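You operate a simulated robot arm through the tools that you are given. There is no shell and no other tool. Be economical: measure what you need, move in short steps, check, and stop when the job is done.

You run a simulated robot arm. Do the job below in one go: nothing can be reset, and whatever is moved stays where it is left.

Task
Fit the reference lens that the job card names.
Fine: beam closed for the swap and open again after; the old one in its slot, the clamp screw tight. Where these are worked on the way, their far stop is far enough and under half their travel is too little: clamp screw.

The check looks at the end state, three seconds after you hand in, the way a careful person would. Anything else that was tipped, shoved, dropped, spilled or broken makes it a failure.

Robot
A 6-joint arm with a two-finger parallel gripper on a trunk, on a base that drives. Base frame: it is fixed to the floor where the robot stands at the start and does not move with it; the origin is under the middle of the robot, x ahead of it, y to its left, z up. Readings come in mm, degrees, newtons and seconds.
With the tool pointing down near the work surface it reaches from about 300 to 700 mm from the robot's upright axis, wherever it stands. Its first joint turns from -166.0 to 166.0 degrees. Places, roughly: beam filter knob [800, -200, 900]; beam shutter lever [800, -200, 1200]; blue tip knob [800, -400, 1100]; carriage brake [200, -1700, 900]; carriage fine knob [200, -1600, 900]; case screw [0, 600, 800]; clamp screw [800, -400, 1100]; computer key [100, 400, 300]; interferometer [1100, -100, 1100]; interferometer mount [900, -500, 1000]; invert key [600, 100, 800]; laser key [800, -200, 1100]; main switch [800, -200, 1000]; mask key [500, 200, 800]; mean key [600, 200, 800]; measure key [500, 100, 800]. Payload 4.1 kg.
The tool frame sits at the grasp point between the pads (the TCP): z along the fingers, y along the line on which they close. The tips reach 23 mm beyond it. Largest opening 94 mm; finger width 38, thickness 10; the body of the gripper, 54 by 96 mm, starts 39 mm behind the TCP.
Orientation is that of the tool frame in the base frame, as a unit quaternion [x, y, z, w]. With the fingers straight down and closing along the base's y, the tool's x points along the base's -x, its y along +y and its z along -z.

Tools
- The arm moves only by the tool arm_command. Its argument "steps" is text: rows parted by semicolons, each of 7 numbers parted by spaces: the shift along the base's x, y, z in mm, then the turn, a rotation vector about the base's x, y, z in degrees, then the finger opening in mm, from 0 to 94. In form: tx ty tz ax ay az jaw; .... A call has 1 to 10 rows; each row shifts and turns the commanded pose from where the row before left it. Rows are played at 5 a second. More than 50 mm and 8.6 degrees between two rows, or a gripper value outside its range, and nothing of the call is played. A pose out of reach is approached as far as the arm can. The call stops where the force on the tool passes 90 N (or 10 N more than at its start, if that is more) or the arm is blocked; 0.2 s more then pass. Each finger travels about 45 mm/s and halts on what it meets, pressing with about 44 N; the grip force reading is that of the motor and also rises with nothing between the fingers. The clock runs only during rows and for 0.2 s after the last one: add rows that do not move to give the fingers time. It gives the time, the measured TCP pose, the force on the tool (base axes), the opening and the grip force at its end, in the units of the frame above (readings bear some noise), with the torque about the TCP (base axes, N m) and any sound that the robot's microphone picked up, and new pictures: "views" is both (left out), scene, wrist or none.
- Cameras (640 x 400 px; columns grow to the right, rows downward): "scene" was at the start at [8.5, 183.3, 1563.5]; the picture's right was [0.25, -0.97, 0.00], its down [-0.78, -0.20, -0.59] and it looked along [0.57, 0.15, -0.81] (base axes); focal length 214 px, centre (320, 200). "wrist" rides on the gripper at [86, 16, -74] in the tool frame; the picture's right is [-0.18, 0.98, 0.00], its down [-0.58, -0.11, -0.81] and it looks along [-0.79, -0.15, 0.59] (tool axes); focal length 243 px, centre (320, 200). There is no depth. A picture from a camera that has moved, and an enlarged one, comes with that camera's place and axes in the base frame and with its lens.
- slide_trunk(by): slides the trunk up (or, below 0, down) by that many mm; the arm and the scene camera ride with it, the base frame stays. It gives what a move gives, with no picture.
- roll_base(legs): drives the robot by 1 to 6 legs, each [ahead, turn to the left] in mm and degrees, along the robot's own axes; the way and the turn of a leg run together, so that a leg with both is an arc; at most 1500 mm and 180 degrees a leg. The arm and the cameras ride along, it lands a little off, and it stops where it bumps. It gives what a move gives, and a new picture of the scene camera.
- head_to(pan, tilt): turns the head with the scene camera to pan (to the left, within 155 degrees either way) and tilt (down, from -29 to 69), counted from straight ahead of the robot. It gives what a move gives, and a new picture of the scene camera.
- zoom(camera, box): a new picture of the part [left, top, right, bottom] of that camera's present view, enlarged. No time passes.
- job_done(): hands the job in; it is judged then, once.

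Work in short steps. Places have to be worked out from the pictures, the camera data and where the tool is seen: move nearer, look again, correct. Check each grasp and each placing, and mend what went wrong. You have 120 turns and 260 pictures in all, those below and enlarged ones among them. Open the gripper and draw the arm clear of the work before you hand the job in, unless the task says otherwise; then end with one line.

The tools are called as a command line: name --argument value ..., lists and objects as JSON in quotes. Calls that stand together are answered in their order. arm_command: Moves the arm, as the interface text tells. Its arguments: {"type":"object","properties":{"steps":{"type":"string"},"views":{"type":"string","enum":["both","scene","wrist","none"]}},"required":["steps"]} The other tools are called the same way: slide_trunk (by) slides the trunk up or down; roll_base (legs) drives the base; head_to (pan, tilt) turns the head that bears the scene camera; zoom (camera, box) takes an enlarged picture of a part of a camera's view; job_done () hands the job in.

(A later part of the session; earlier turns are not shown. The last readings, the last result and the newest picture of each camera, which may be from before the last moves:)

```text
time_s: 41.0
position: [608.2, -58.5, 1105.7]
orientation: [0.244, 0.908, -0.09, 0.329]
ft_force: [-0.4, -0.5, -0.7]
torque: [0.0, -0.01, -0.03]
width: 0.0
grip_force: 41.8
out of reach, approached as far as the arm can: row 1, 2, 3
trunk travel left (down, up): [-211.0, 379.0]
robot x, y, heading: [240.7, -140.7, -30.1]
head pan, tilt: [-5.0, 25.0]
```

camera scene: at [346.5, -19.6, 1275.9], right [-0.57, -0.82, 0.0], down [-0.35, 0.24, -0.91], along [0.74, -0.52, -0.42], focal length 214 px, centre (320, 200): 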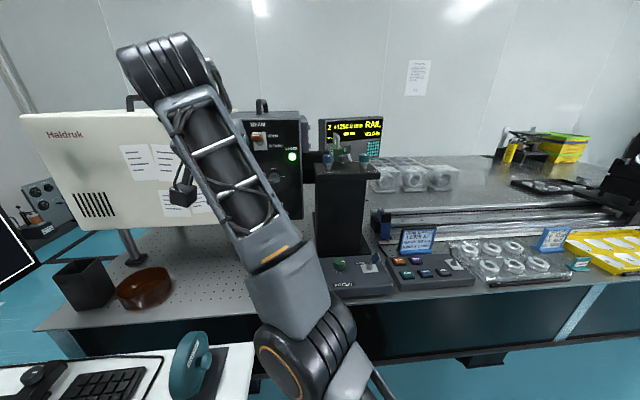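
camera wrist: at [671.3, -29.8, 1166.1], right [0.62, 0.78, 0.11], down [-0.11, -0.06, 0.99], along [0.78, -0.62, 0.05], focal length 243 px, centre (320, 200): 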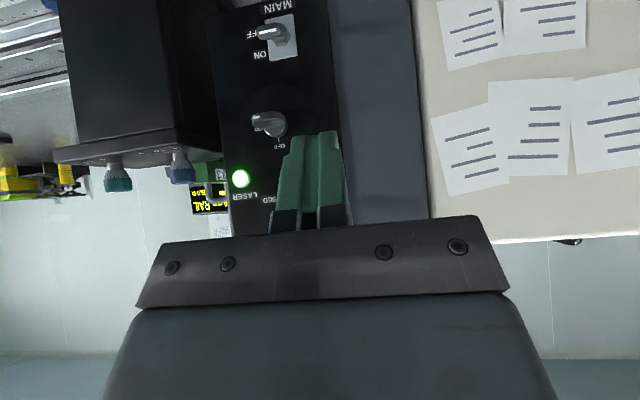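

Unlocked. Raise the trunk 300 mm, then lower the hand at this short radius.

slide_trunk --by 300

arm_command --steps "0 0 -40 0 0 0 0; 0 0 -40 0 0 0 0; 0 0 -40 0 0 0 0; 0 0 -30 0 0 0 0; 0 0 0 0 0 0 0" --views "none"

arm_command --steps "41.6 -24 0 0 0 0 0; 41.6 -24 0 0 0 0 0; 41.6 -24 0 0 0 0 0; 41.6 -24 0 0 0 0 0; 41.6 -24 0 0 0 0 0; 10 -5.8 0 0 0 0 0; 0 0 0 0 0 0 0"

```text
time_s: 44.0
position: [607.9, -59.0, 1406.0]
orientation: [0.244, 0.908, -0.09, 0.328]
ft_force: [0.0, -0.2, 0.2]
torque: [0.02, -0.01, -0.01]
width: 0.0
grip_force: 42.7
trunk travel left (down, up): [-511.0, 79.0]
robot x, y, heading: [242.1, -143.3, -30.2]
head pan, tilt: [-5.0, 25.0]
```

```text
time_s: 45.2
position: [608.7, -59.8, 1254.6]
orientation: [0.244, 0.908, -0.09, 0.328]
ft_force: [-0.1, -0.4, 0.4]
torque: [-0.02, 0.0, 0.02]
width: 0.0
grip_force: 42.5
trunk travel left (down, up): [-511.0, 79.0]
robot x, y, heading: [245.0, -140.6, -30.1]
head pan, tilt: [-5.0, 25.0]
```

```text
time_s: 46.8
position: [827.3, -185.5, 1255.8]
orientation: [0.244, 0.908, -0.09, 0.328]
ft_force: [-0.1, -0.4, 0.9]
torque: [0.02, 0.04, 0.0]
width: 0.0
grip_force: 42.0
trunk travel left (down, up): [-511.0, 79.0]
robot x, y, heading: [241.9, -140.8, -30.0]
head pan, tilt: [-5.0, 25.0]
camera scene: at [346.3, -19.6, 1575.9], right [-0.57, -0.82, 0.0], down [-0.35, 0.24, -0.91], along [0.74, -0.52, -0.42], focal length 214 px, centre (320, 200)
camera wrist: at [736.5, -113.3, 1257.6], right [0.62, 0.78, 0.11], down [-0.11, -0.06, 0.99], along [0.78, -0.62, 0.05], focal length 243 px, centre (320, 200)
```

scene: 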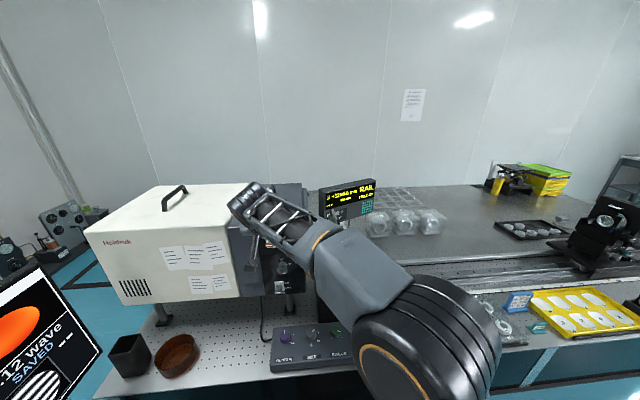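
wrist: 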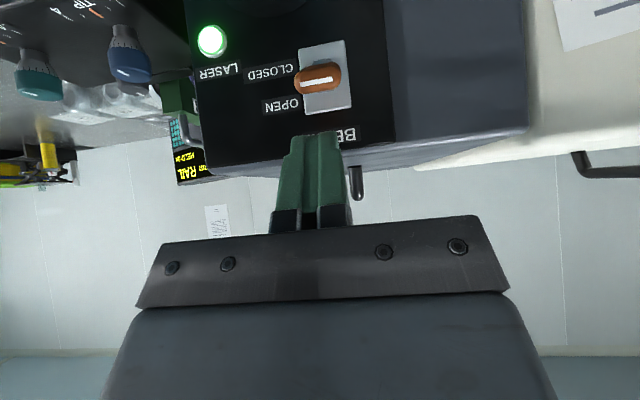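

Tracking is good now, and the fingers line up with the knob. I press down slowly.

arm_command --steps "8.7 -5 -10 0 0 0 0; 0 0 -10 0 0 0 0; 0 0 -8 0 0 0 0; 0 0 -6 0 0 0 0; 0 0 -6 0 0 0 0; 0 0 -5 0 0 0 0; 0 0 -5 0 0 0 0; 0 0 -5 0 0 0 0; 0 0 0 0 0 0 0" --views "wrist"

zoom --camera "wrist" --box '[240, 40, 400, 200]'

```text
time_s: 48.8
position: [834.7, -189.7, 1201.8]
orientation: [0.244, 0.908, -0.09, 0.328]
ft_force: [-0.9, 0.5, 5.3]
torque: [0.01, 0.05, 0.0]
width: 0.1
grip_force: 42.5
trunk travel left (down, up): [-511.0, 79.0]
robot x, y, heading: [240.6, -139.0, -30.0]
head pan, tilt: [-5.0, 25.0]
camera wrist: at [744.3, -117.8, 1204.0], right [0.62, 0.78, 0.11], down [-0.11, -0.06, 0.99], along [0.78, -0.62, 0.05], focal length 243 px, centre (320, 200)
```

wrist: 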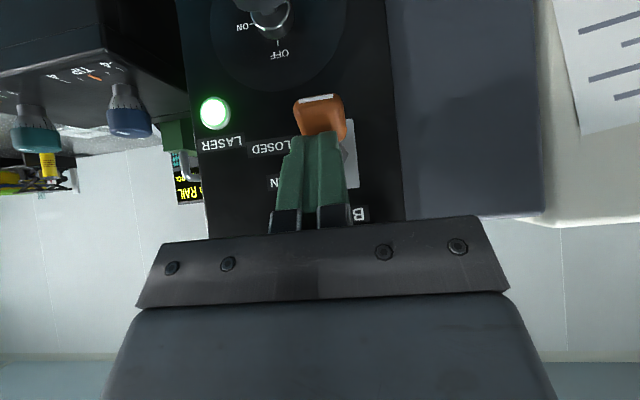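

```text
2.50 times, centred on (320, 120) of wrist
camera zoom: at [744.3, -117.8, 1204.0], right [0.62, 0.78, 0.11], down [-0.11, -0.06, 0.99], along [0.78, -0.62, 0.05], focal length 606 px, centre (320, 400)
```

zoom: 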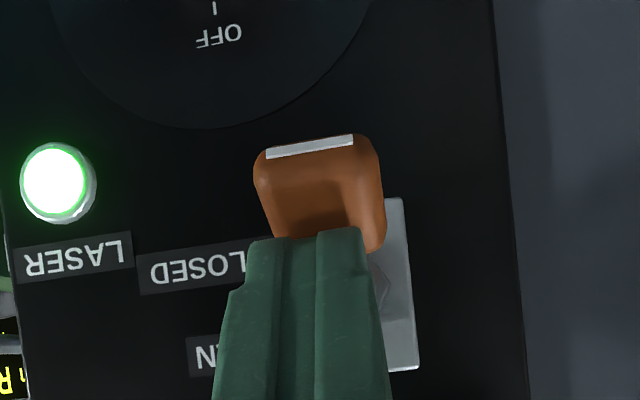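

The lever has been pushed well down. A little more press, then back off and look at its rest state.

arm_command --steps "0 0 -4 0 0 0 0; 0 0 -4 0 0 0 0; 0 0 -3 0 0 0 0; 0 0 0 0 0 0 0; -20 11.5 25 0 0 0 0; -20 11.5 25 0 0 0 0; 0 0 0 0 0 0 0" --views "wrist"

zoom --camera "wrist" --box '[200, 40, 400, 165]'

```text
time_s: 50.4
position: [793.6, -167.3, 1238.9]
orientation: [0.243, 0.909, -0.091, 0.327]
ft_force: [-0.2, 0.3, 0.7]
torque: [0.0, -0.02, 0.01]
width: 0.2
grip_force: 42.0
trunk travel left (down, up): [-511.0, 79.0]
robot x, y, heading: [244.5, -142.4, -30.2]
head pan, tilt: [-5.0, 25.0]
camera wrist: at [703.1, -95.3, 1241.7], right [0.62, 0.78, 0.11], down [-0.11, -0.06, 0.99], along [0.78, -0.62, 0.05], focal length 243 px, centre (320, 200)
```

wrist: 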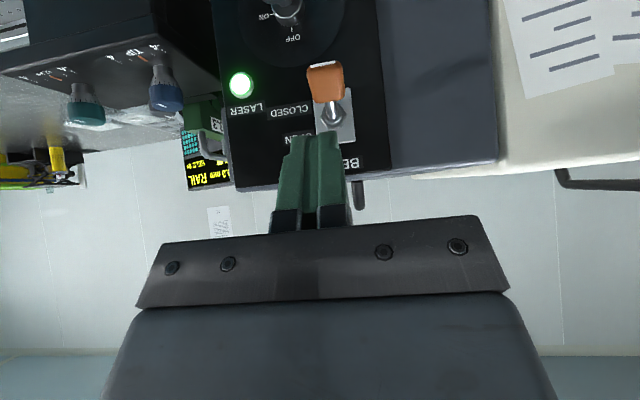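

```text
3.20 times, centred on (300, 102) of wrist
camera zoom: at [703.1, -95.3, 1241.7], right [0.62, 0.78, 0.11], down [-0.11, -0.06, 0.99], along [0.78, -0.62, 0.05], focal length 776 px, centre (384, 512)
```

zoom: 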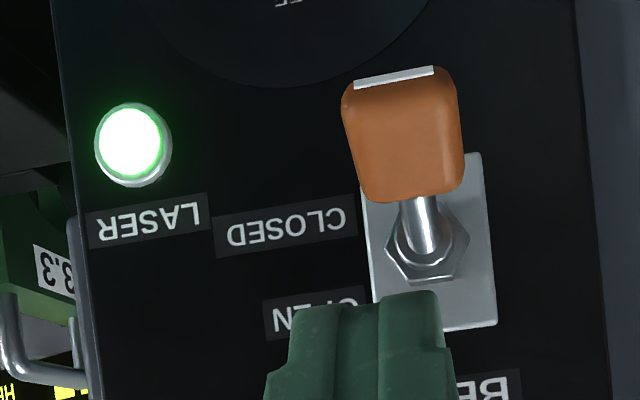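

Beam is closed. Next I move right to look at the mount and clamp screw with the wrist camera.

arm_command --steps "-35 20 15 0 0 0 30; -30 -20 0 0 0 0 60; -25 -43.2 0 0 0 0 94; -25 -43.2 0 0 0 0 94; -25 -43.2 0 0 0 0 94; -20 -34.6 0 0 0 0 94; -12 -21 0 0 0 0 94; 0 0 0 0 0 0 94"

zoom --camera "wrist" --box '[220, 0, 420, 125]'

head_to --pan -5 --tilt 65

```text
time_s: 52.2
position: [622.2, -352.4, 1254.9]
orientation: [0.244, 0.908, -0.091, 0.329]
ft_force: [-0.4, 1.1, -0.1]
torque: [0.03, -0.03, -0.02]
width: 93.8
grip_force: 0.0
trunk travel left (down, up): [-511.0, 79.0]
robot x, y, heading: [238.7, -141.4, -29.8]
head pan, tilt: [-5.0, 25.0]
camera scene: at [346.4, -19.7, 1575.9], right [-0.57, -0.82, 0.0], down [-0.35, 0.24, -0.91], along [0.74, -0.52, -0.42], focal length 214 px, centre (320, 200)
camera wrist: at [531.6, -280.6, 1257.1], right [0.62, 0.78, 0.11], down [-0.11, -0.06, 0.99], along [0.78, -0.62, 0.05], focal length 243 px, centre (320, 200)
```

scene: 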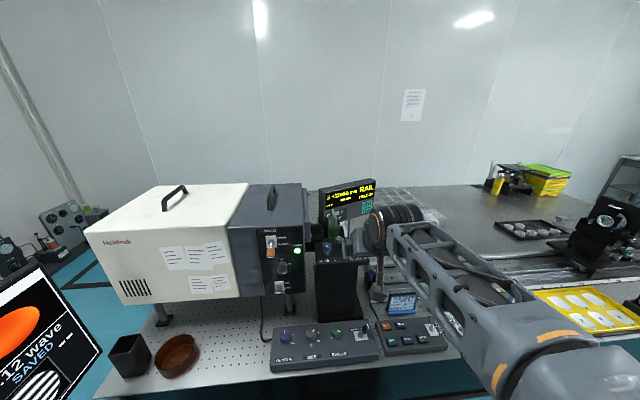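
wrist: 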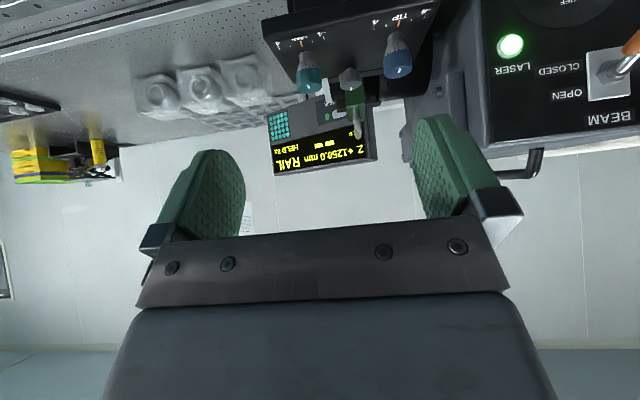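

```text
3.20 times, centred on (320, 62) of wrist
camera zoom: at [531.6, -280.6, 1257.1], right [0.62, 0.78, 0.11], down [-0.11, -0.06, 0.99], along [0.78, -0.62, 0.05], focal length 776 px, centre (320, 640)
```

zoom: 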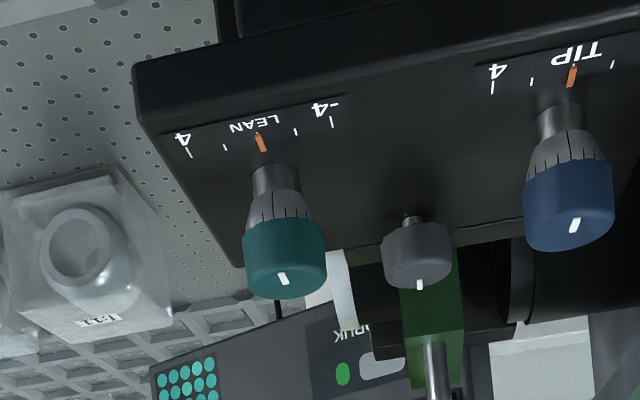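

```text
time_s: 53.3
position: [623.1, -353.2, 1254.1]
orientation: [0.244, 0.908, -0.09, 0.328]
ft_force: [0.0, 0.1, 0.7]
torque: [0.01, -0.03, 0.0]
width: 94.0
grip_force: 0.1
trunk travel left (down, up): [-511.0, 79.0]
robot x, y, heading: [243.3, -140.8, -30.4]
head pan, tilt: [-5.0, 65.0]
camera scene: at [320.7, -1.8, 1520.4], right [-0.57, -0.82, 0.0], down [-0.74, 0.52, -0.42], along [0.35, -0.24, -0.91], focal length 214 px, centre (320, 200)
```

scene: 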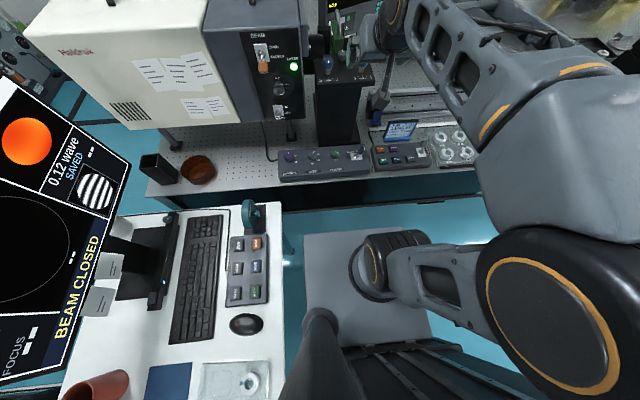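

Monitor confirms BEAM CLOSED. The clamp knob has a vertical stem right in front of the green plate, so I approach with a slight tilt (20°) and look closer.

arm_command --steps "20 -11.5 0 3.35 5.8 0 94; 30 -17.3 0 3.35 5.8 0 94; 40 -14.4 0 3.3 5.7 0 94; 35 -14 -10 0 0 0 94; 0 0 -10 0 0 0 94; 0 0 0 0 0 0 94" --views "wrist"

zoom --camera "wrist" --box '[220, 0, 420, 125]'

```text
time_s: 54.7
position: [746.8, -408.7, 1234.7]
orientation: [0.254, 0.952, -0.047, 0.165]
ft_force: [-1.4, 0.2, 0.2]
torque: [-0.02, -0.01, 0.02]
width: 93.7
grip_force: 0.1
trunk travel left (down, up): [-511.0, 79.0]
robot x, y, heading: [239.9, -141.4, -29.8]
head pan, tilt: [-5.0, 65.0]
camera wrist: at [663.3, -341.3, 1276.3], right [0.64, 0.76, 0.06], down [0.18, -0.23, 0.96], along [0.74, -0.6, -0.29], focal length 243 px, centre (320, 200)
```

wrist: 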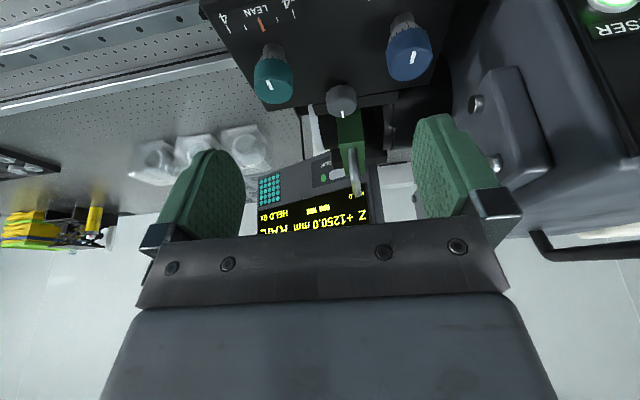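

```text
3.20 times, centred on (320, 62) of wrist
camera zoom: at [663.3, -341.3, 1276.3], right [0.64, 0.76, 0.06], down [0.18, -0.23, 0.96], along [0.74, -0.6, -0.29], focal length 776 px, centre (320, 640)
```

zoom: 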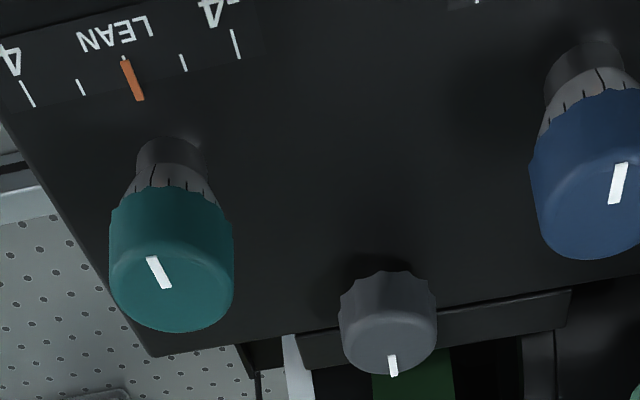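

Clamp knob is at a≈967, b≈30, top z≈1107, about 32 mm across; the pads stay parallel to its axis even when tilted. I move above it with a 60 mm opening.

arm_command --steps "35 -16 0 0 0 0 80; 35 -16 -10 0 0 0 60; 35.7 -16.9 -15 0 0 0 60; 0 0 -15 0 0 0 60; 0 0 -15 0 0 0 60; 0 0 0 0 0 0 60"

zoom --camera "wrist" --box '[200, 20, 440, 170]'

zoom --camera "scene" --box '[290, 0, 450, 100]'

```text
time_s: 56.1
position: [852.9, -458.5, 1179.2]
orientation: [0.255, 0.952, -0.047, 0.165]
ft_force: [0.4, 0.7, -0.7]
torque: [0.0, -0.01, 0.0]
width: 60.2
grip_force: 0.0
trunk travel left (down, up): [-511.0, 79.0]
robot x, y, heading: [236.7, -141.2, -30.2]
head pan, tilt: [-5.0, 65.0]
camera scene: at [321.0, -1.9, 1520.3], right [-0.57, -0.82, 0.0], down [-0.74, 0.52, -0.42], along [0.35, -0.24, -0.91], focal length 214 px, centre (320, 200)
camera wrist: at [770.1, -390.4, 1220.5], right [0.64, 0.76, 0.06], down [0.18, -0.23, 0.96], along [0.74, -0.6, -0.29], focal length 243 px, centre (320, 200)
```

scene: 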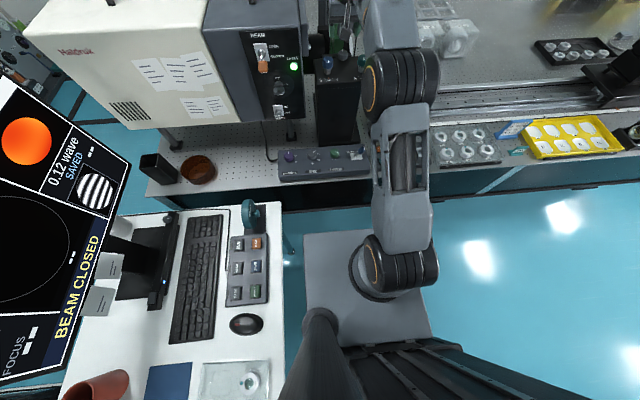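
wrist: 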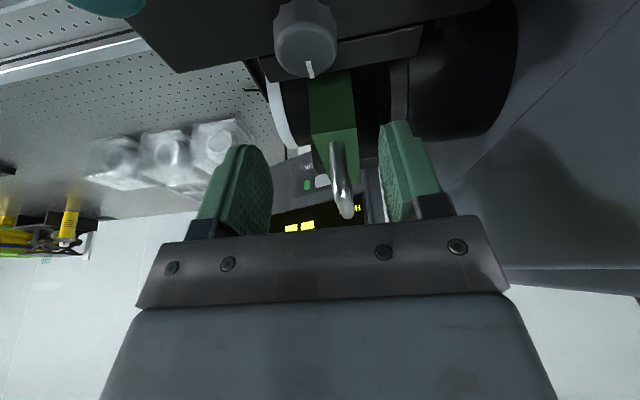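

```text
2.67 times, centred on (320, 95) of wrist
camera zoom: at [770.1, -390.4, 1220.5], right [0.64, 0.76, 0.06], down [0.18, -0.23, 0.96], along [0.74, -0.6, -0.29], focal length 647 px, centre (320, 480)
```

zoom: 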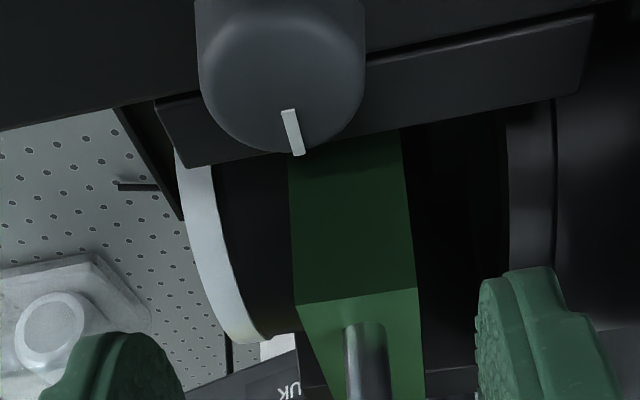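

```text
4.00 times, centred on (370, 50) of scene
camera zoom: at [321.0, -1.9, 1520.3], right [-0.57, -0.82, 0.0], down [-0.74, 0.52, -0.42], along [0.35, -0.24, -0.91], focal length 858 px, centre (120, 800)
```

zoom: 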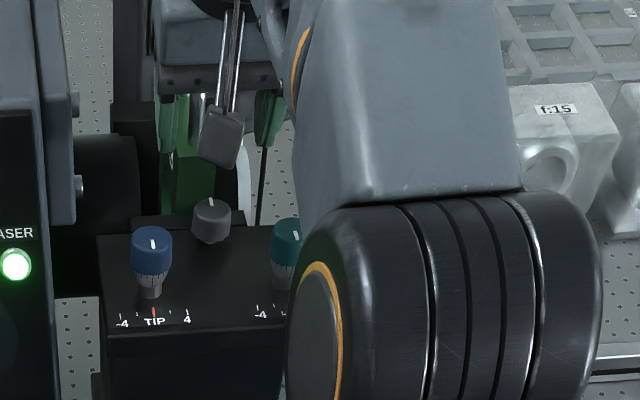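

Fingers straddle the knob line; plate front edge sits behind at a≈1005, top z≈1130, so the tilted gripper clears it. I lower 62 mm and close on the knob.

arm_command --steps "-3.5 2 -20 0 0 0 60; 0 0 -20 0 0 0 60; 0 0 -12 0 0 0 60; 0 0 -10 0 0 0 60; 0 0 0 0 0 0 60" --views "wrist"

zoom --camera "scene" --box '[290, 0, 450, 100]'

```text
time_s: 57.3
position: [849.2, -455.3, 1128.2]
orientation: [0.254, 0.95, -0.048, 0.176]
ft_force: [7.0, -3.6, 46.3]
torque: [1.3, -0.47, -0.05]
width: 59.7
grip_force: 0.0
trunk travel left (down, up): [-511.0, 79.0]
robot x, y, heading: [241.1, -143.5, -30.0]
head pan, tilt: [-5.0, 65.0]
camera wrist: at [764.5, -387.2, 1167.4], right [0.64, 0.76, 0.06], down [0.17, -0.22, 0.96], along [0.75, -0.61, -0.27], focal length 243 px, centre (320, 200)
```

wrist: 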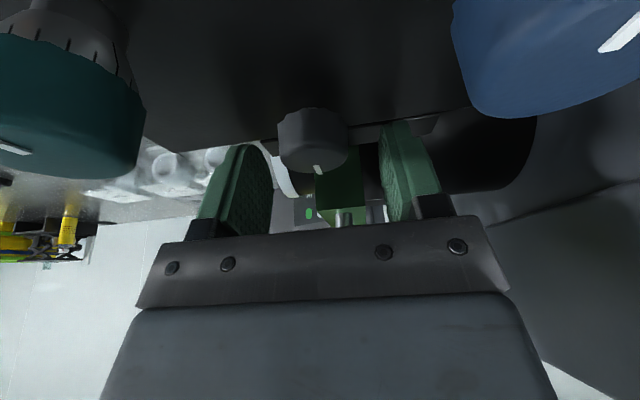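

```text
4.00 times, centred on (370, 50) of scene
camera zoom: at [317.3, -0.2, 1521.0], right [-0.57, -0.82, 0.0], down [-0.74, 0.52, -0.42], along [0.35, -0.24, -0.91], focal length 858 px, centre (120, 800)
```

zoom: 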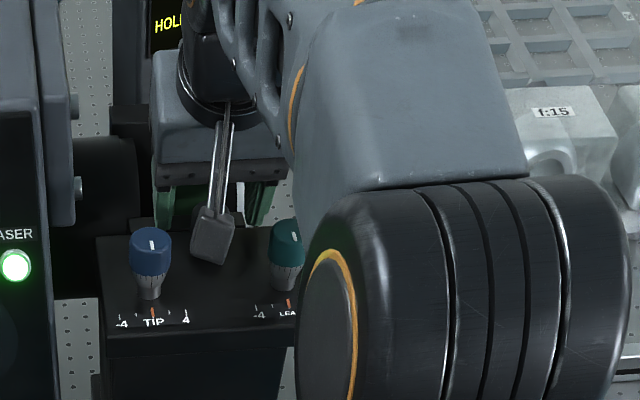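

Left fingertip touched something at z≈1100 (46 N). Three views agree the knob top is at a≈952, b≈31, z≈1118. I rise, set the tool vertical and recentre before closing.

arm_command --steps "0 0 10 0 0 0 60; -8 6 10 3.35 5.8 0 60; 0 0 0 3.35 5.8 0 60; 0 0 0 3.35 5.8 0 60; 0 0 0 0 0 0 60" --views "wrist"

zoom --camera "wrist" --box '[200, 20, 440, 170]'

```text
time_s: 58.5
position: [836.4, -446.4, 1135.2]
orientation: [0.258, 0.966, -0.002, -0.004]
ft_force: [0.1, -0.1, 0.3]
torque: [0.0, 0.03, -0.01]
width: 59.8
grip_force: 0.1
out of reach, approached as far as the arm can: row 4
trunk travel left (down, up): [-511.0, 79.0]
robot x, y, heading: [241.5, -143.2, -30.2]
head pan, tilt: [-5.0, 65.0]
camera wrist: at [770.3, -389.2, 1211.0], right [0.65, 0.76, -0.01], down [0.46, -0.38, 0.8], along [0.61, -0.52, -0.6], focal length 243 px, centre (320, 200)
```

wrist: 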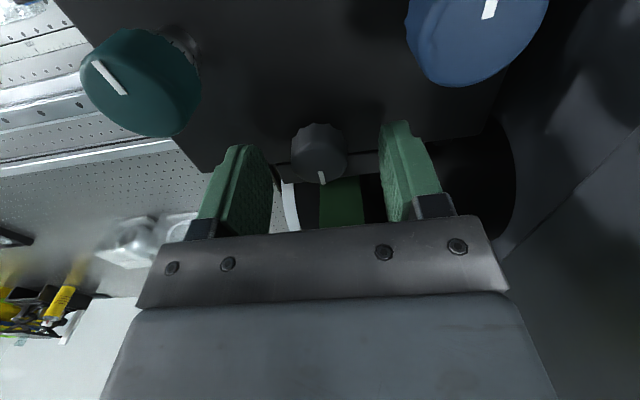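

```text
2.67 times, centred on (320, 95) of wrist
camera zoom: at [770.3, -389.2, 1211.0], right [0.65, 0.76, -0.01], down [0.46, -0.38, 0.8], along [0.61, -0.52, -0.6], focal length 647 px, centre (320, 480)
```

zoom: 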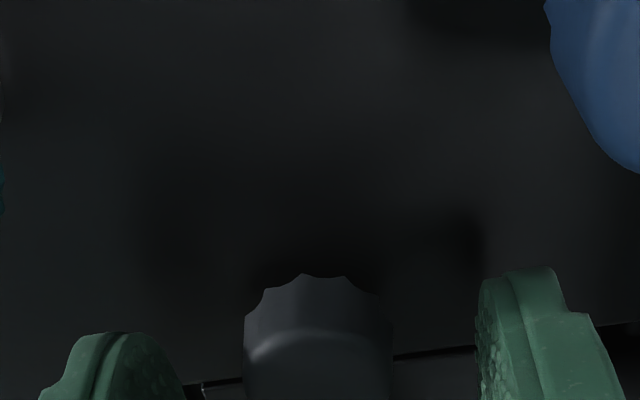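

Vertical at this radius is the arm's limit. I tilt back, withdraw, and drive 60 mm closer (the deck has over 100 mm to the table).

arm_command --steps "-8.7 5 15 -3.35 -5.8 0 60; -26 15 20 -3.35 -5.8 0 60; -26 15 30 -3.35 -5.8 0 60; -40 23 15 0 0 0 60; -35 20 0 0 0 0 60; 0 0 0 0 0 0 60" --views "none"

roll_base --legs '[[60, 0]]'

```text
time_s: 59.9
position: [699.9, -368.5, 1216.1]
orientation: [0.255, 0.951, -0.046, 0.166]
ft_force: [0.3, -0.2, 0.2]
torque: [0.0, -0.05, 0.0]
width: 60.2
grip_force: 0.2
trunk travel left (down, up): [-511.0, 79.0]
robot x, y, heading: [242.4, -143.3, -30.0]
head pan, tilt: [-5.0, 65.0]
```

```text
time_s: 60.9
position: [753.1, -399.2, 1214.8]
orientation: [0.256, 0.951, -0.048, 0.166]
ft_force: [-0.9, 0.7, 0.1]
torque: [0.04, 0.0, 0.02]
width: 60.3
grip_force: 0.1
trunk travel left (down, up): [-511.0, 79.0]
robot x, y, heading: [295.8, -168.4, -30.2]
head pan, tilt: [-5.0, 65.0]
camera scene: at [373.1, -31.9, 1520.3], right [-0.57, -0.82, 0.0], down [-0.74, 0.52, -0.42], along [0.35, -0.24, -0.91], focal length 214 px, centre (320, 200)
```

scene: 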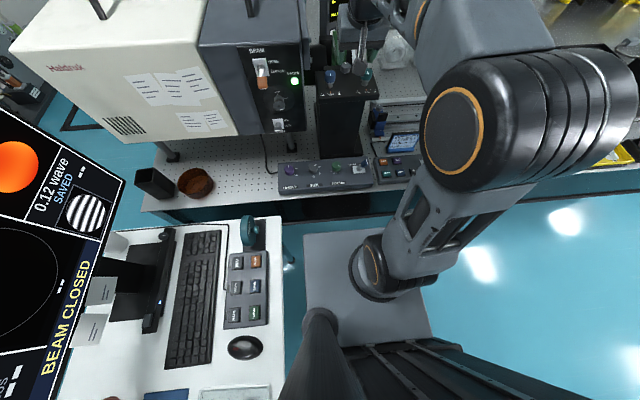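

Now return to above the knob, setting the tool vertical on the way.

arm_command --steps "28.3 -16.3 -5 3.35 5.8 0 60; 28.3 -16.3 -10 3.35 5.8 0 60; 28.6 -15.9 -20 3.35 5.8 0 60; 0 0 -20 0 0 0 60; 0 0 -10 0 0 0 60; 0 0 0 0 0 0 60" --views "wrist"

zoom --camera "wrist" --box '[200, 70, 440, 220]'

```text
time_s: 62.3
position: [838.2, -447.2, 1150.3]
orientation: [0.259, 0.966, -0.002, -0.003]
ft_force: [0.3, -0.6, 0.4]
torque: [0.02, 0.01, -0.01]
width: 60.3
grip_force: 0.1
trunk travel left (down, up): [-511.0, 79.0]
robot x, y, heading: [293.0, -172.0, -29.9]
head pan, tilt: [-5.0, 65.0]
camera wrist: at [771.9, -389.2, 1226.8], right [0.65, 0.76, -0.01], down [0.46, -0.38, 0.8], along [0.61, -0.53, -0.6], focal length 243 px, centre (320, 200)
```

wrist: 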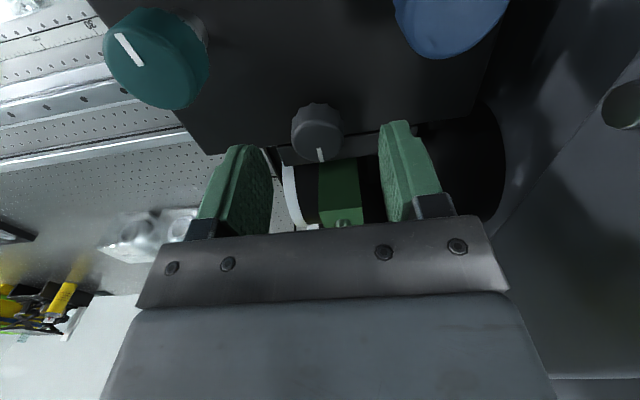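

```text
2.67 times, centred on (320, 145) of wrist
camera zoom: at [771.9, -389.2, 1226.8], right [0.65, 0.76, -0.01], down [0.46, -0.38, 0.8], along [0.61, -0.53, -0.6], focal length 647 px, centre (320, 347)
```

zoom: 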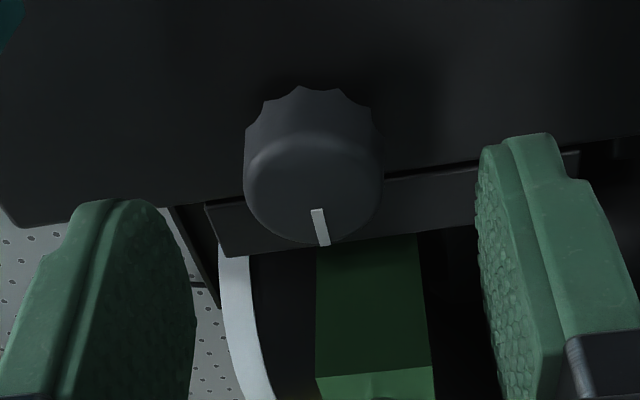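

Knob at (952, 30): aligned. Lower 23 mm and close gently.

arm_command --steps "1.3 -2.5 -10 0 0 0 60; 0 0 -8 0 0 0 60; 0 0 -5 0 0 0 60; 0 0 0 0 0 0 40; 0 0 0 0 0 0 20; 0 0 0 0 0 0 20; 0 0 0 0 0 0 20" --views "wrist"

zoom --camera "wrist" --box '[200, 70, 440, 220]'

```text
time_s: 63.9
position: [838.6, -450.2, 1127.6]
orientation: [0.259, 0.966, -0.002, -0.003]
ft_force: [0.5, 1.0, -1.6]
torque: [0.43, -0.38, 0.01]
width: 28.8
grip_force: 45.1
trunk travel left (down, up): [-511.0, 79.0]
robot x, y, heading: [292.9, -173.5, -30.2]
head pan, tilt: [-5.0, 65.0]
camera wrist: at [773.0, -391.5, 1203.4], right [0.65, 0.76, -0.01], down [0.45, -0.38, 0.8], along [0.61, -0.52, -0.6], focal length 243 px, centre (320, 200)
```

wrist: 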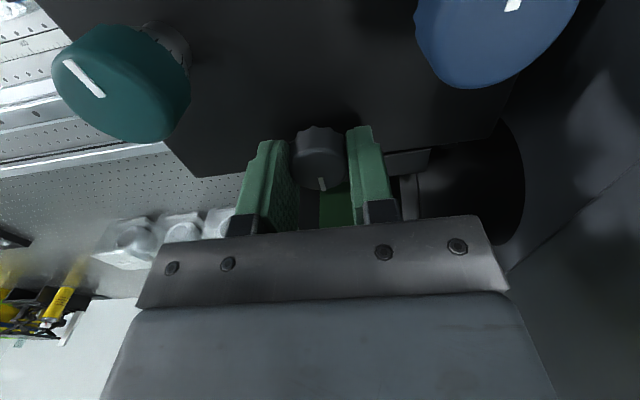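

```text
2.67 times, centred on (320, 145) of wrist
camera zoom: at [773.0, -391.5, 1203.4], right [0.65, 0.76, -0.01], down [0.45, -0.38, 0.8], along [0.61, -0.52, -0.6], focal length 647 px, centre (320, 347)
```

zoom: 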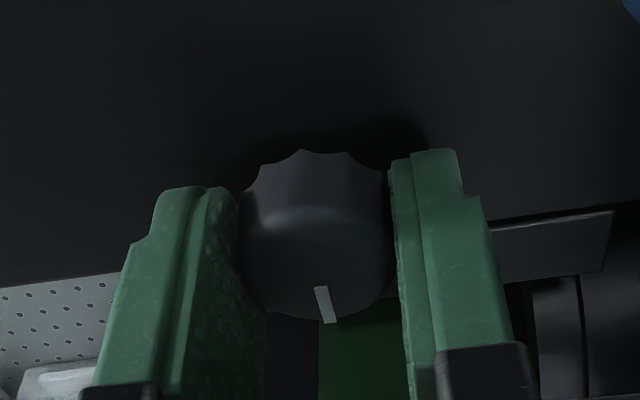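

Knob held (28.8 mm). I turn it counter-clockwise 32° and watch the torque.

arm_command --steps "0 0 0 0 0 8 20; 0 0 0 0 0 8 20; 0 0 0 0 0 8 20; 0 0 0 0 0 8 20; 0 0 0 0 0 0 20" --views "wrist"

zoom --camera "wrist" --box '[200, 70, 440, 220]'

```text
time_s: 65.1
position: [839.5, -447.9, 1127.5]
orientation: [-0.019, 1.0, -0.002, -0.003]
ft_force: [2.7, 8.6, -0.9]
torque: [0.71, -0.2, -0.13]
width: 28.4
grip_force: 45.1
trunk travel left (down, up): [-511.0, 79.0]
robot x, y, heading: [291.7, -171.1, -29.8]
head pan, tilt: [-5.0, 65.0]
camera wrist: at [752.9, -434.2, 1203.4], right [0.15, 0.99, -0.01], down [0.59, -0.08, 0.8], along [0.79, -0.12, -0.6], focal length 243 px, centre (320, 200)
```

wrist: 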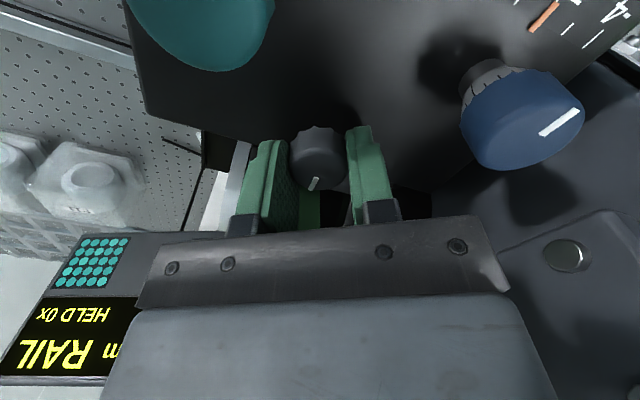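

```text
2.67 times, centred on (320, 145) of wrist
camera zoom: at [752.9, -434.2, 1203.4], right [0.15, 0.99, -0.01], down [0.59, -0.08, 0.8], along [0.79, -0.12, -0.6], focal length 647 px, centre (320, 347)
```

zoom: 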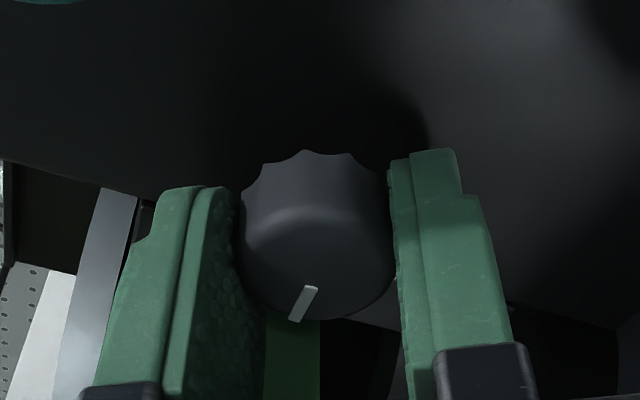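

The mark lagged the gripper a bit. I turn another 16° to see whether the knob follows.

arm_command --steps "0 0 0 0 0 8 20; 0 0 0 0 0 8 20; 0 0 0 0 0 0 20" --views "wrist"

zoom --camera "wrist" --box '[200, 70, 440, 220]'

```text
time_s: 65.9
position: [839.0, -447.5, 1126.7]
orientation: [-0.158, 0.987, -0.003, -0.003]
ft_force: [0.7, 14.0, -2.2]
torque: [0.83, 0.08, -0.42]
width: 28.9
grip_force: 45.3
trunk travel left (down, up): [-511.0, 79.0]
robot x, y, heading: [292.4, -169.3, -29.7]
head pan, tilt: [-5.0, 65.0]
camera wrist: at [752.5, -457.9, 1203.5], right [-0.13, 0.99, -0.01], down [0.59, 0.08, 0.8], along [0.8, 0.1, -0.6], focal length 243 px, centre (320, 200)
```

wrist: 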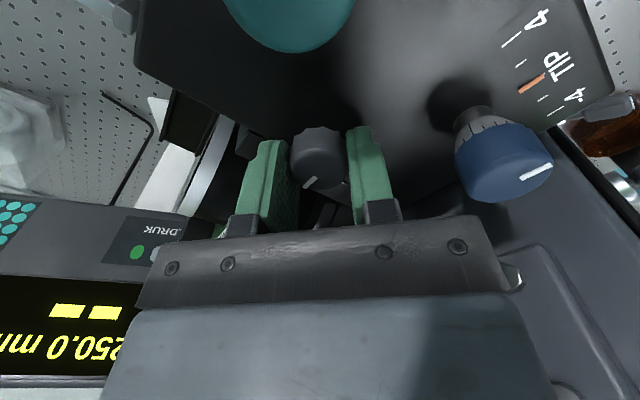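

```text
2.67 times, centred on (320, 145) of wrist
camera zoom: at [752.5, -457.9, 1203.5], right [-0.13, 0.99, -0.01], down [0.59, 0.08, 0.8], along [0.8, 0.1, -0.6], focal length 647 px, centre (320, 347)
```

zoom: 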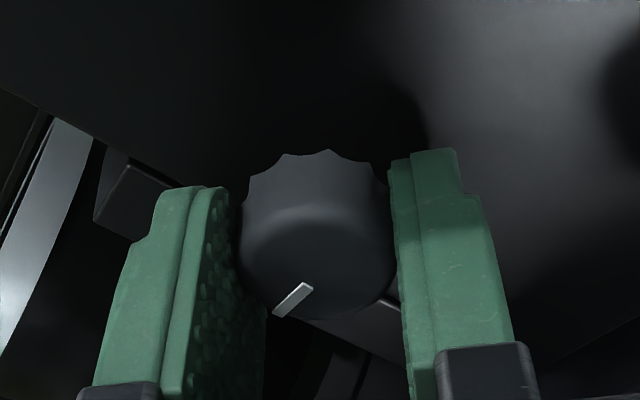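

The knob did not follow counter-clockwise. I turn back clockwise 32° still gripping, to see if it turns that way.

arm_command --steps "0 0 0 0 0 -8 20; 0 0 0 0 0 -8 20; 0 0 0 0 0 -8 20; 0 0 0 0 0 -8 20; 0 0 0 0 0 0 20" --views "wrist"

zoom --camera "wrist" --box '[200, 70, 440, 220]'

```text
time_s: 67.1
position: [840.4, -447.8, 1128.0]
orientation: [0.123, 0.992, -0.002, -0.003]
ft_force: [3.0, 11.9, -0.2]
torque: [0.84, 0.93, 0.0]
width: 28.5
grip_force: 44.5
trunk travel left (down, up): [-511.0, 79.0]
robot x, y, heading: [294.4, -174.1, -30.1]
head pan, tilt: [-5.0, 65.0]
camera wrist: at [759.9, -411.0, 1203.4], right [0.42, 0.91, -0.01], down [0.54, -0.24, 0.8], along [0.73, -0.34, -0.59], focal length 243 px, centre (320, 200)
```

wrist: 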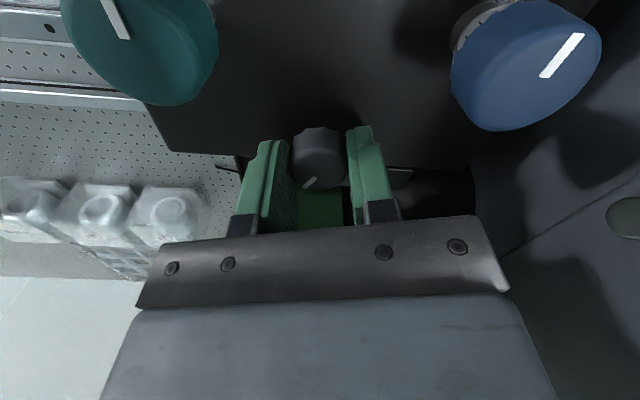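

```text
2.67 times, centred on (320, 145) of wrist
camera zoom: at [759.9, -411.0, 1203.4], right [0.42, 0.91, -0.01], down [0.54, -0.24, 0.8], along [0.73, -0.34, -0.59], focal length 647 px, centre (320, 347)
```

zoom: 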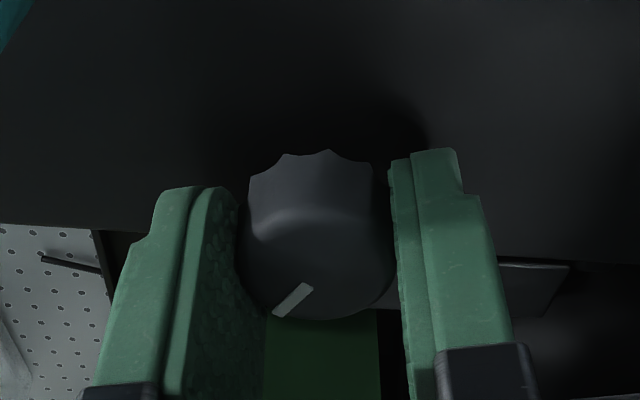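

Clockwise it follows exactly, so the counter-clockwise side was a stop and the screw opens clockwise. I continue clockwise 64° more.

arm_command --steps "0 0 0 0 0 -8 20; 0 0 0 0 0 -8 20; 0 0 0 0 0 -8 20; 0 0 0 0 0 -8 20; 0 0 0 0 0 -8 20; 0 0 0 0 0 -8 20; 0 0 0 0 0 -8 20; 0 0 0 0 0 -8 20; 0 0 0 0 0 0 20" --views "wrist"

zoom --camera "wrist" --box '[200, 70, 440, 220]'

```text
time_s: 69.1
position: [838.3, -450.1, 1128.0]
orientation: [0.63, 0.777, 0.0, -0.003]
ft_force: [-9.4, 2.9, -6.1]
torque: [-0.16, -0.39, 0.04]
width: 28.7
grip_force: 45.0
trunk travel left (down, up): [-511.0, 79.0]
robot x, y, heading: [295.2, -172.0, -30.0]
head pan, tilt: [-5.0, 65.0]
camera wrist: at [836.1, -362.1, 1203.3], right [1.0, 0.02, -0.01], down [0.02, -0.59, 0.8], along [0.01, -0.8, -0.59], focal length 243 px, centre (320, 200)
```

wrist: 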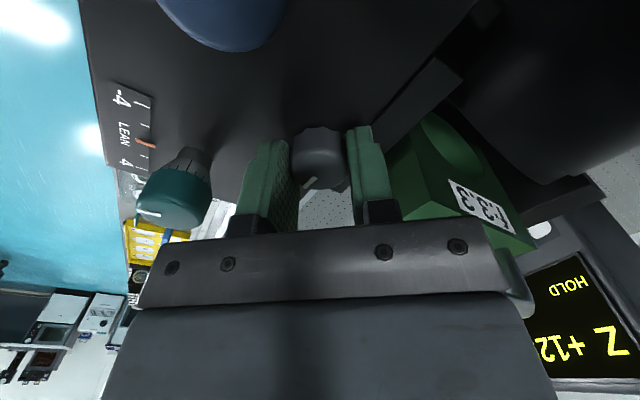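

```text
2.67 times, centred on (320, 145) of wrist
camera zoom: at [836.1, -362.1, 1203.3], right [1.0, 0.02, -0.01], down [0.02, -0.59, 0.8], along [0.01, -0.8, -0.59], focal length 647 px, centre (320, 347)
```

zoom: 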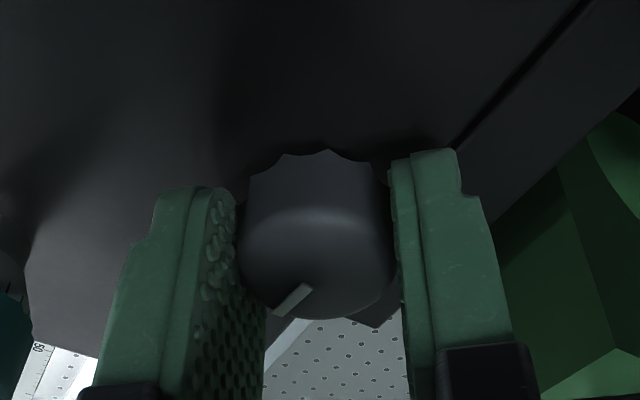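

It follows fully (96° so far). I open slightly, swing back 96°, regrip and keep turning clockwise.

arm_command --steps "0 0 0 0 0 0 40; 0 0 0 0 0 8 42; 0 0 0 0 0 8.5 42; 0 0 0 0 0 8.5 42; 0 0 0 0 0 8.5 42; 0 0 0 0 0 8.5 42; 0 0 0 0 0 8.5 42; 0 0 0 0 0 8.5 42; 0 0 0 0 0 8.5 42; 0 0 0 0 0 8.5 42" --views "none"

arm_command --steps "0 0 0 0 0 8.5 42; 0 0 0 0 0 8.5 42; 0 0 0 0 0 0 20; 0 0 0 0 0 0 20; 0 0 0 0 0 0 20; 0 0 0 0 0 0 20" --views "wrist"

zoom --camera "wrist" --box '[200, 70, 440, 220]'

```text
time_s: 71.3
position: [838.1, -449.5, 1128.2]
orientation: [0.016, 1.0, -0.003, -0.003]
ft_force: [0.0, 0.1, -1.1]
torque: [0.02, -0.02, -0.05]
width: 42.0
grip_force: 0.1
trunk travel left (down, up): [-511.0, 79.0]
robot x, y, heading: [297.2, -171.6, -29.9]
head pan, tilt: [-5.0, 65.0]
```

```text
time_s: 72.7
position: [839.2, -447.8, 1127.3]
orientation: [-0.131, 0.991, -0.002, -0.003]
ft_force: [-2.0, 17.5, -4.5]
torque: [0.72, 0.28, -0.02]
width: 28.7
grip_force: 45.1
trunk travel left (down, up): [-511.0, 79.0]
robot x, y, heading: [293.0, -172.2, -30.1]
head pan, tilt: [-5.0, 65.0]
camera wrist: at [751.4, -453.5, 1203.5], right [-0.08, 1.0, 0.0], down [0.59, 0.05, 0.8], along [0.8, 0.06, -0.6], focal length 243 px, centre (320, 200)
```

wrist: 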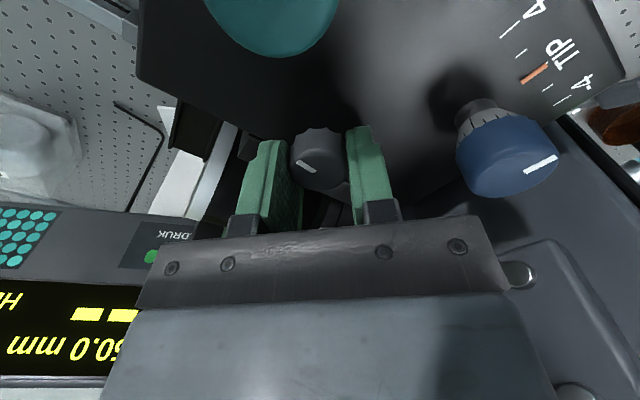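

```text
2.67 times, centred on (320, 145) of wrist
camera zoom: at [751.4, -453.5, 1203.5], right [-0.08, 1.0, 0.0], down [0.59, 0.05, 0.8], along [0.8, 0.06, -0.6], focal length 647 px, centre (320, 347)
```

zoom: 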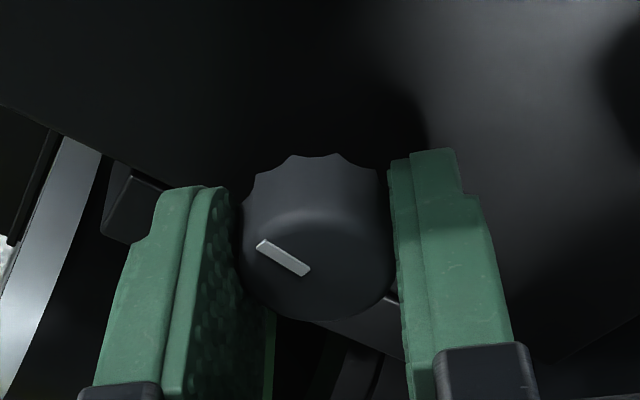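

Mark has moved about 90° as expected. Another clockwise stroke of 88°.

arm_command --steps "0 0 0 0 0 -8.5 20; 0 0 0 0 0 -8.5 20; 0 0 0 0 0 -8.5 20; 0 0 0 0 0 -8.5 20; 0 0 0 0 0 -8.5 20; 0 0 0 0 0 -8.5 20; 0 0 0 0 0 -8.5 20; 0 0 0 0 0 -8.5 20; 0 0 0 0 0 -8.5 20; 0 0 0 0 0 -8.5 20" --views "wrist"

zoom --camera "wrist" --box '[200, 70, 440, 220]'

```text
time_s: 74.9
position: [837.5, -451.4, 1128.5]
orientation: [0.575, 0.818, 0.0, -0.003]
ft_force: [-11.1, 5.0, -11.3]
torque: [0.37, -0.52, 0.46]
width: 28.4
grip_force: 45.0
trunk travel left (down, up): [-511.0, 79.0]
robot x, y, heading: [293.6, -170.6, -30.2]
head pan, tilt: [-5.0, 65.0]
camera wrist: at [824.4, -363.3, 1203.4], right [0.99, 0.16, -0.01], down [0.1, -0.59, 0.8], along [0.13, -0.79, -0.59], focal length 243 px, centre (320, 200)
```

wrist: 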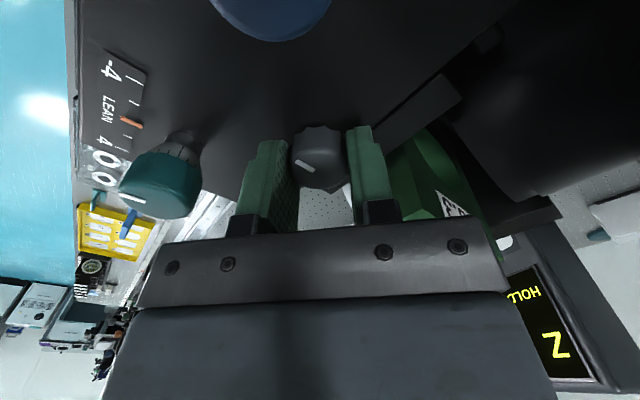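

```text
2.67 times, centred on (320, 145) of wrist
camera zoom: at [824.4, -363.3, 1203.4], right [0.99, 0.16, -0.01], down [0.1, -0.59, 0.8], along [0.13, -0.79, -0.59], focal length 647 px, centre (320, 347)
```

zoom: 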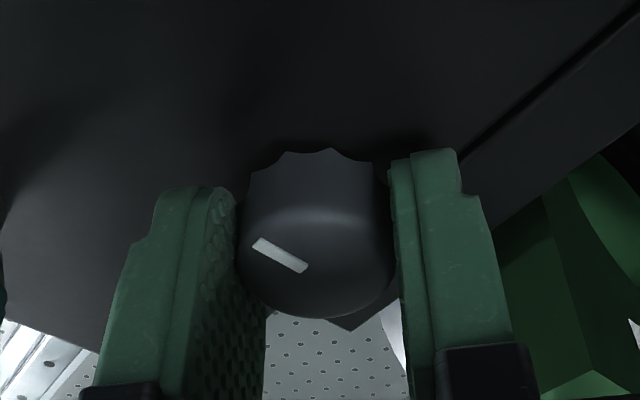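

Torque now is +0.46 N·m: maybe the stop at about 180°. A further 8° shows whether the mark slips.

arm_command --steps "0 0 0 0 0 -6 20; 0 0 0 0 0 -6 20; 0 0 0 0 0 0 20" --views "none"

zoom --camera "wrist" --box '[200, 70, 440, 220]'

```text
time_s: 75.7
position: [837.9, -451.8, 1129.0]
orientation: [0.657, 0.754, -0.001, -0.002]
ft_force: [-12.3, -11.3, -7.6]
torque: [-0.83, -0.03, 0.12]
width: 28.6
grip_force: 44.6
trunk travel left (down, up): [-511.0, 79.0]
robot x, y, heading: [290.4, -170.0, -30.1]
head pan, tilt: [-5.0, 65.0]
```

```text
2.67 times, centred on (320, 145) of wrist
camera zoom: at [842.2, -364.4, 1203.6], right [1.0, -0.05, 0.0], down [-0.02, -0.59, 0.8], along [-0.04, -0.8, -0.59], focal length 647 px, centre (320, 347)
```

zoom: 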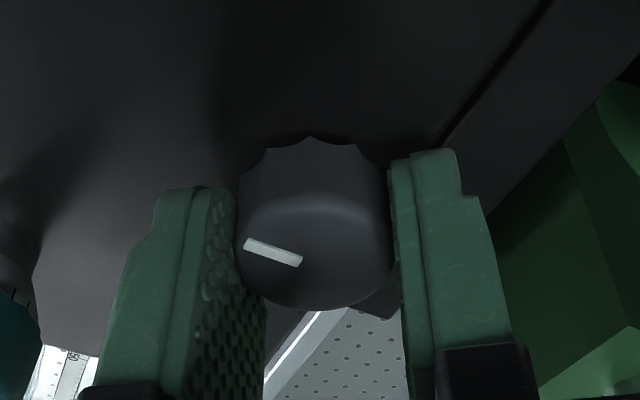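

The mark slipped this time: the screw is at its other stop (about 180°). I release, rise, and swing the tool back square.

arm_command --steps "0 0 0 0 0 0 44; 0 0 0 0 0 0 44; 0 0 20 0 0 0 44; 0 0 30 0 0 0 44; -8.7 5 40 0 0 8.5 44; -8.7 5 0 0 0 8.5 44; 0 0 0 0 0 8.5 44; 0 0 0 0 0 8.5 44; 0 0 0 0 0 8.5 44; 0 0 0 0 0 9 44" --views "none"

arm_command --steps "0 0 10 0 0 0 44; 0 0 0 0 0 0 44"

zoom --camera "wrist" --box '[200, 70, 440, 220]'

```text
refused: row 10 steps farther than a row can; nothing moved
```

```text
time_s: 76.3
position: [838.5, -452.8, 1137.1]
orientation: [0.656, 0.755, 0.001, -0.004]
ft_force: [-4.7, -15.4, -9.2]
torque: [0.18, -0.25, 0.36]
width: 44.3
grip_force: 0.0
trunk travel left (down, up): [-511.0, 79.0]
robot x, y, heading: [292.0, -167.9, -29.9]
head pan, tilt: [-5.0, 65.0]
camera scene: at [372.4, -34.2, 1520.6], right [-0.57, -0.82, 0.0], down [-0.74, 0.52, -0.42], along [0.35, -0.24, -0.91], focal length 214 px, centre (320, 200)
camera wrist: at [843.3, -364.1, 1213.1], right [1.0, -0.05, -0.01], down [-0.02, -0.6, 0.8], along [-0.04, -0.8, -0.6], focal length 243 px, centre (320, 200)
```

scene: 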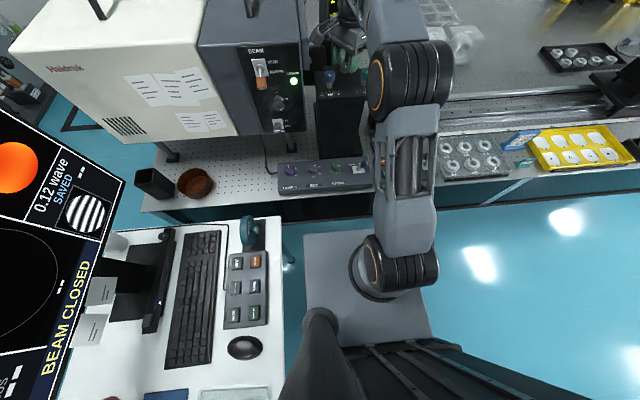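
wrist: 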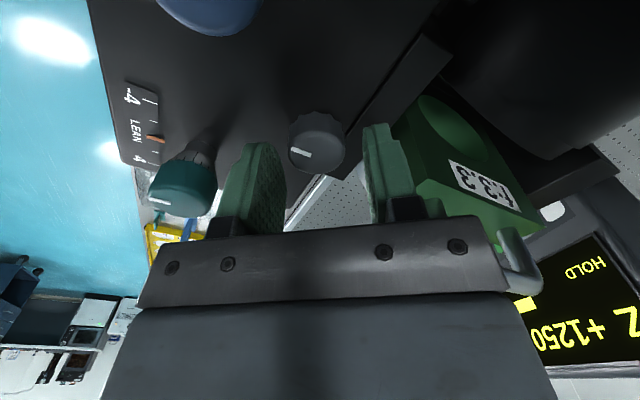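

```text
2.67 times, centred on (320, 145) of wrist
camera zoom: at [843.3, -364.1, 1213.1], right [1.0, -0.05, -0.01], down [-0.02, -0.6, 0.8], along [-0.04, -0.8, -0.6], focal length 647 px, centre (320, 347)
```

zoom: 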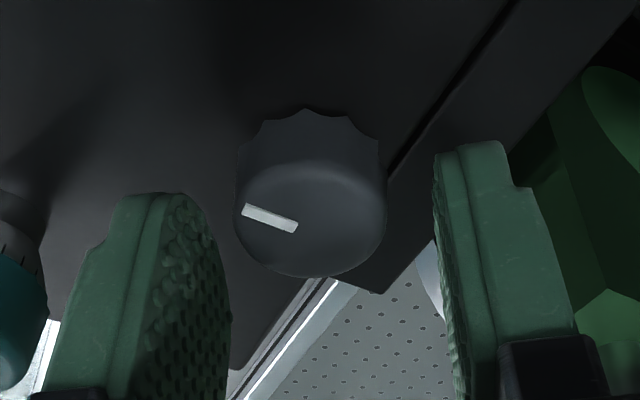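

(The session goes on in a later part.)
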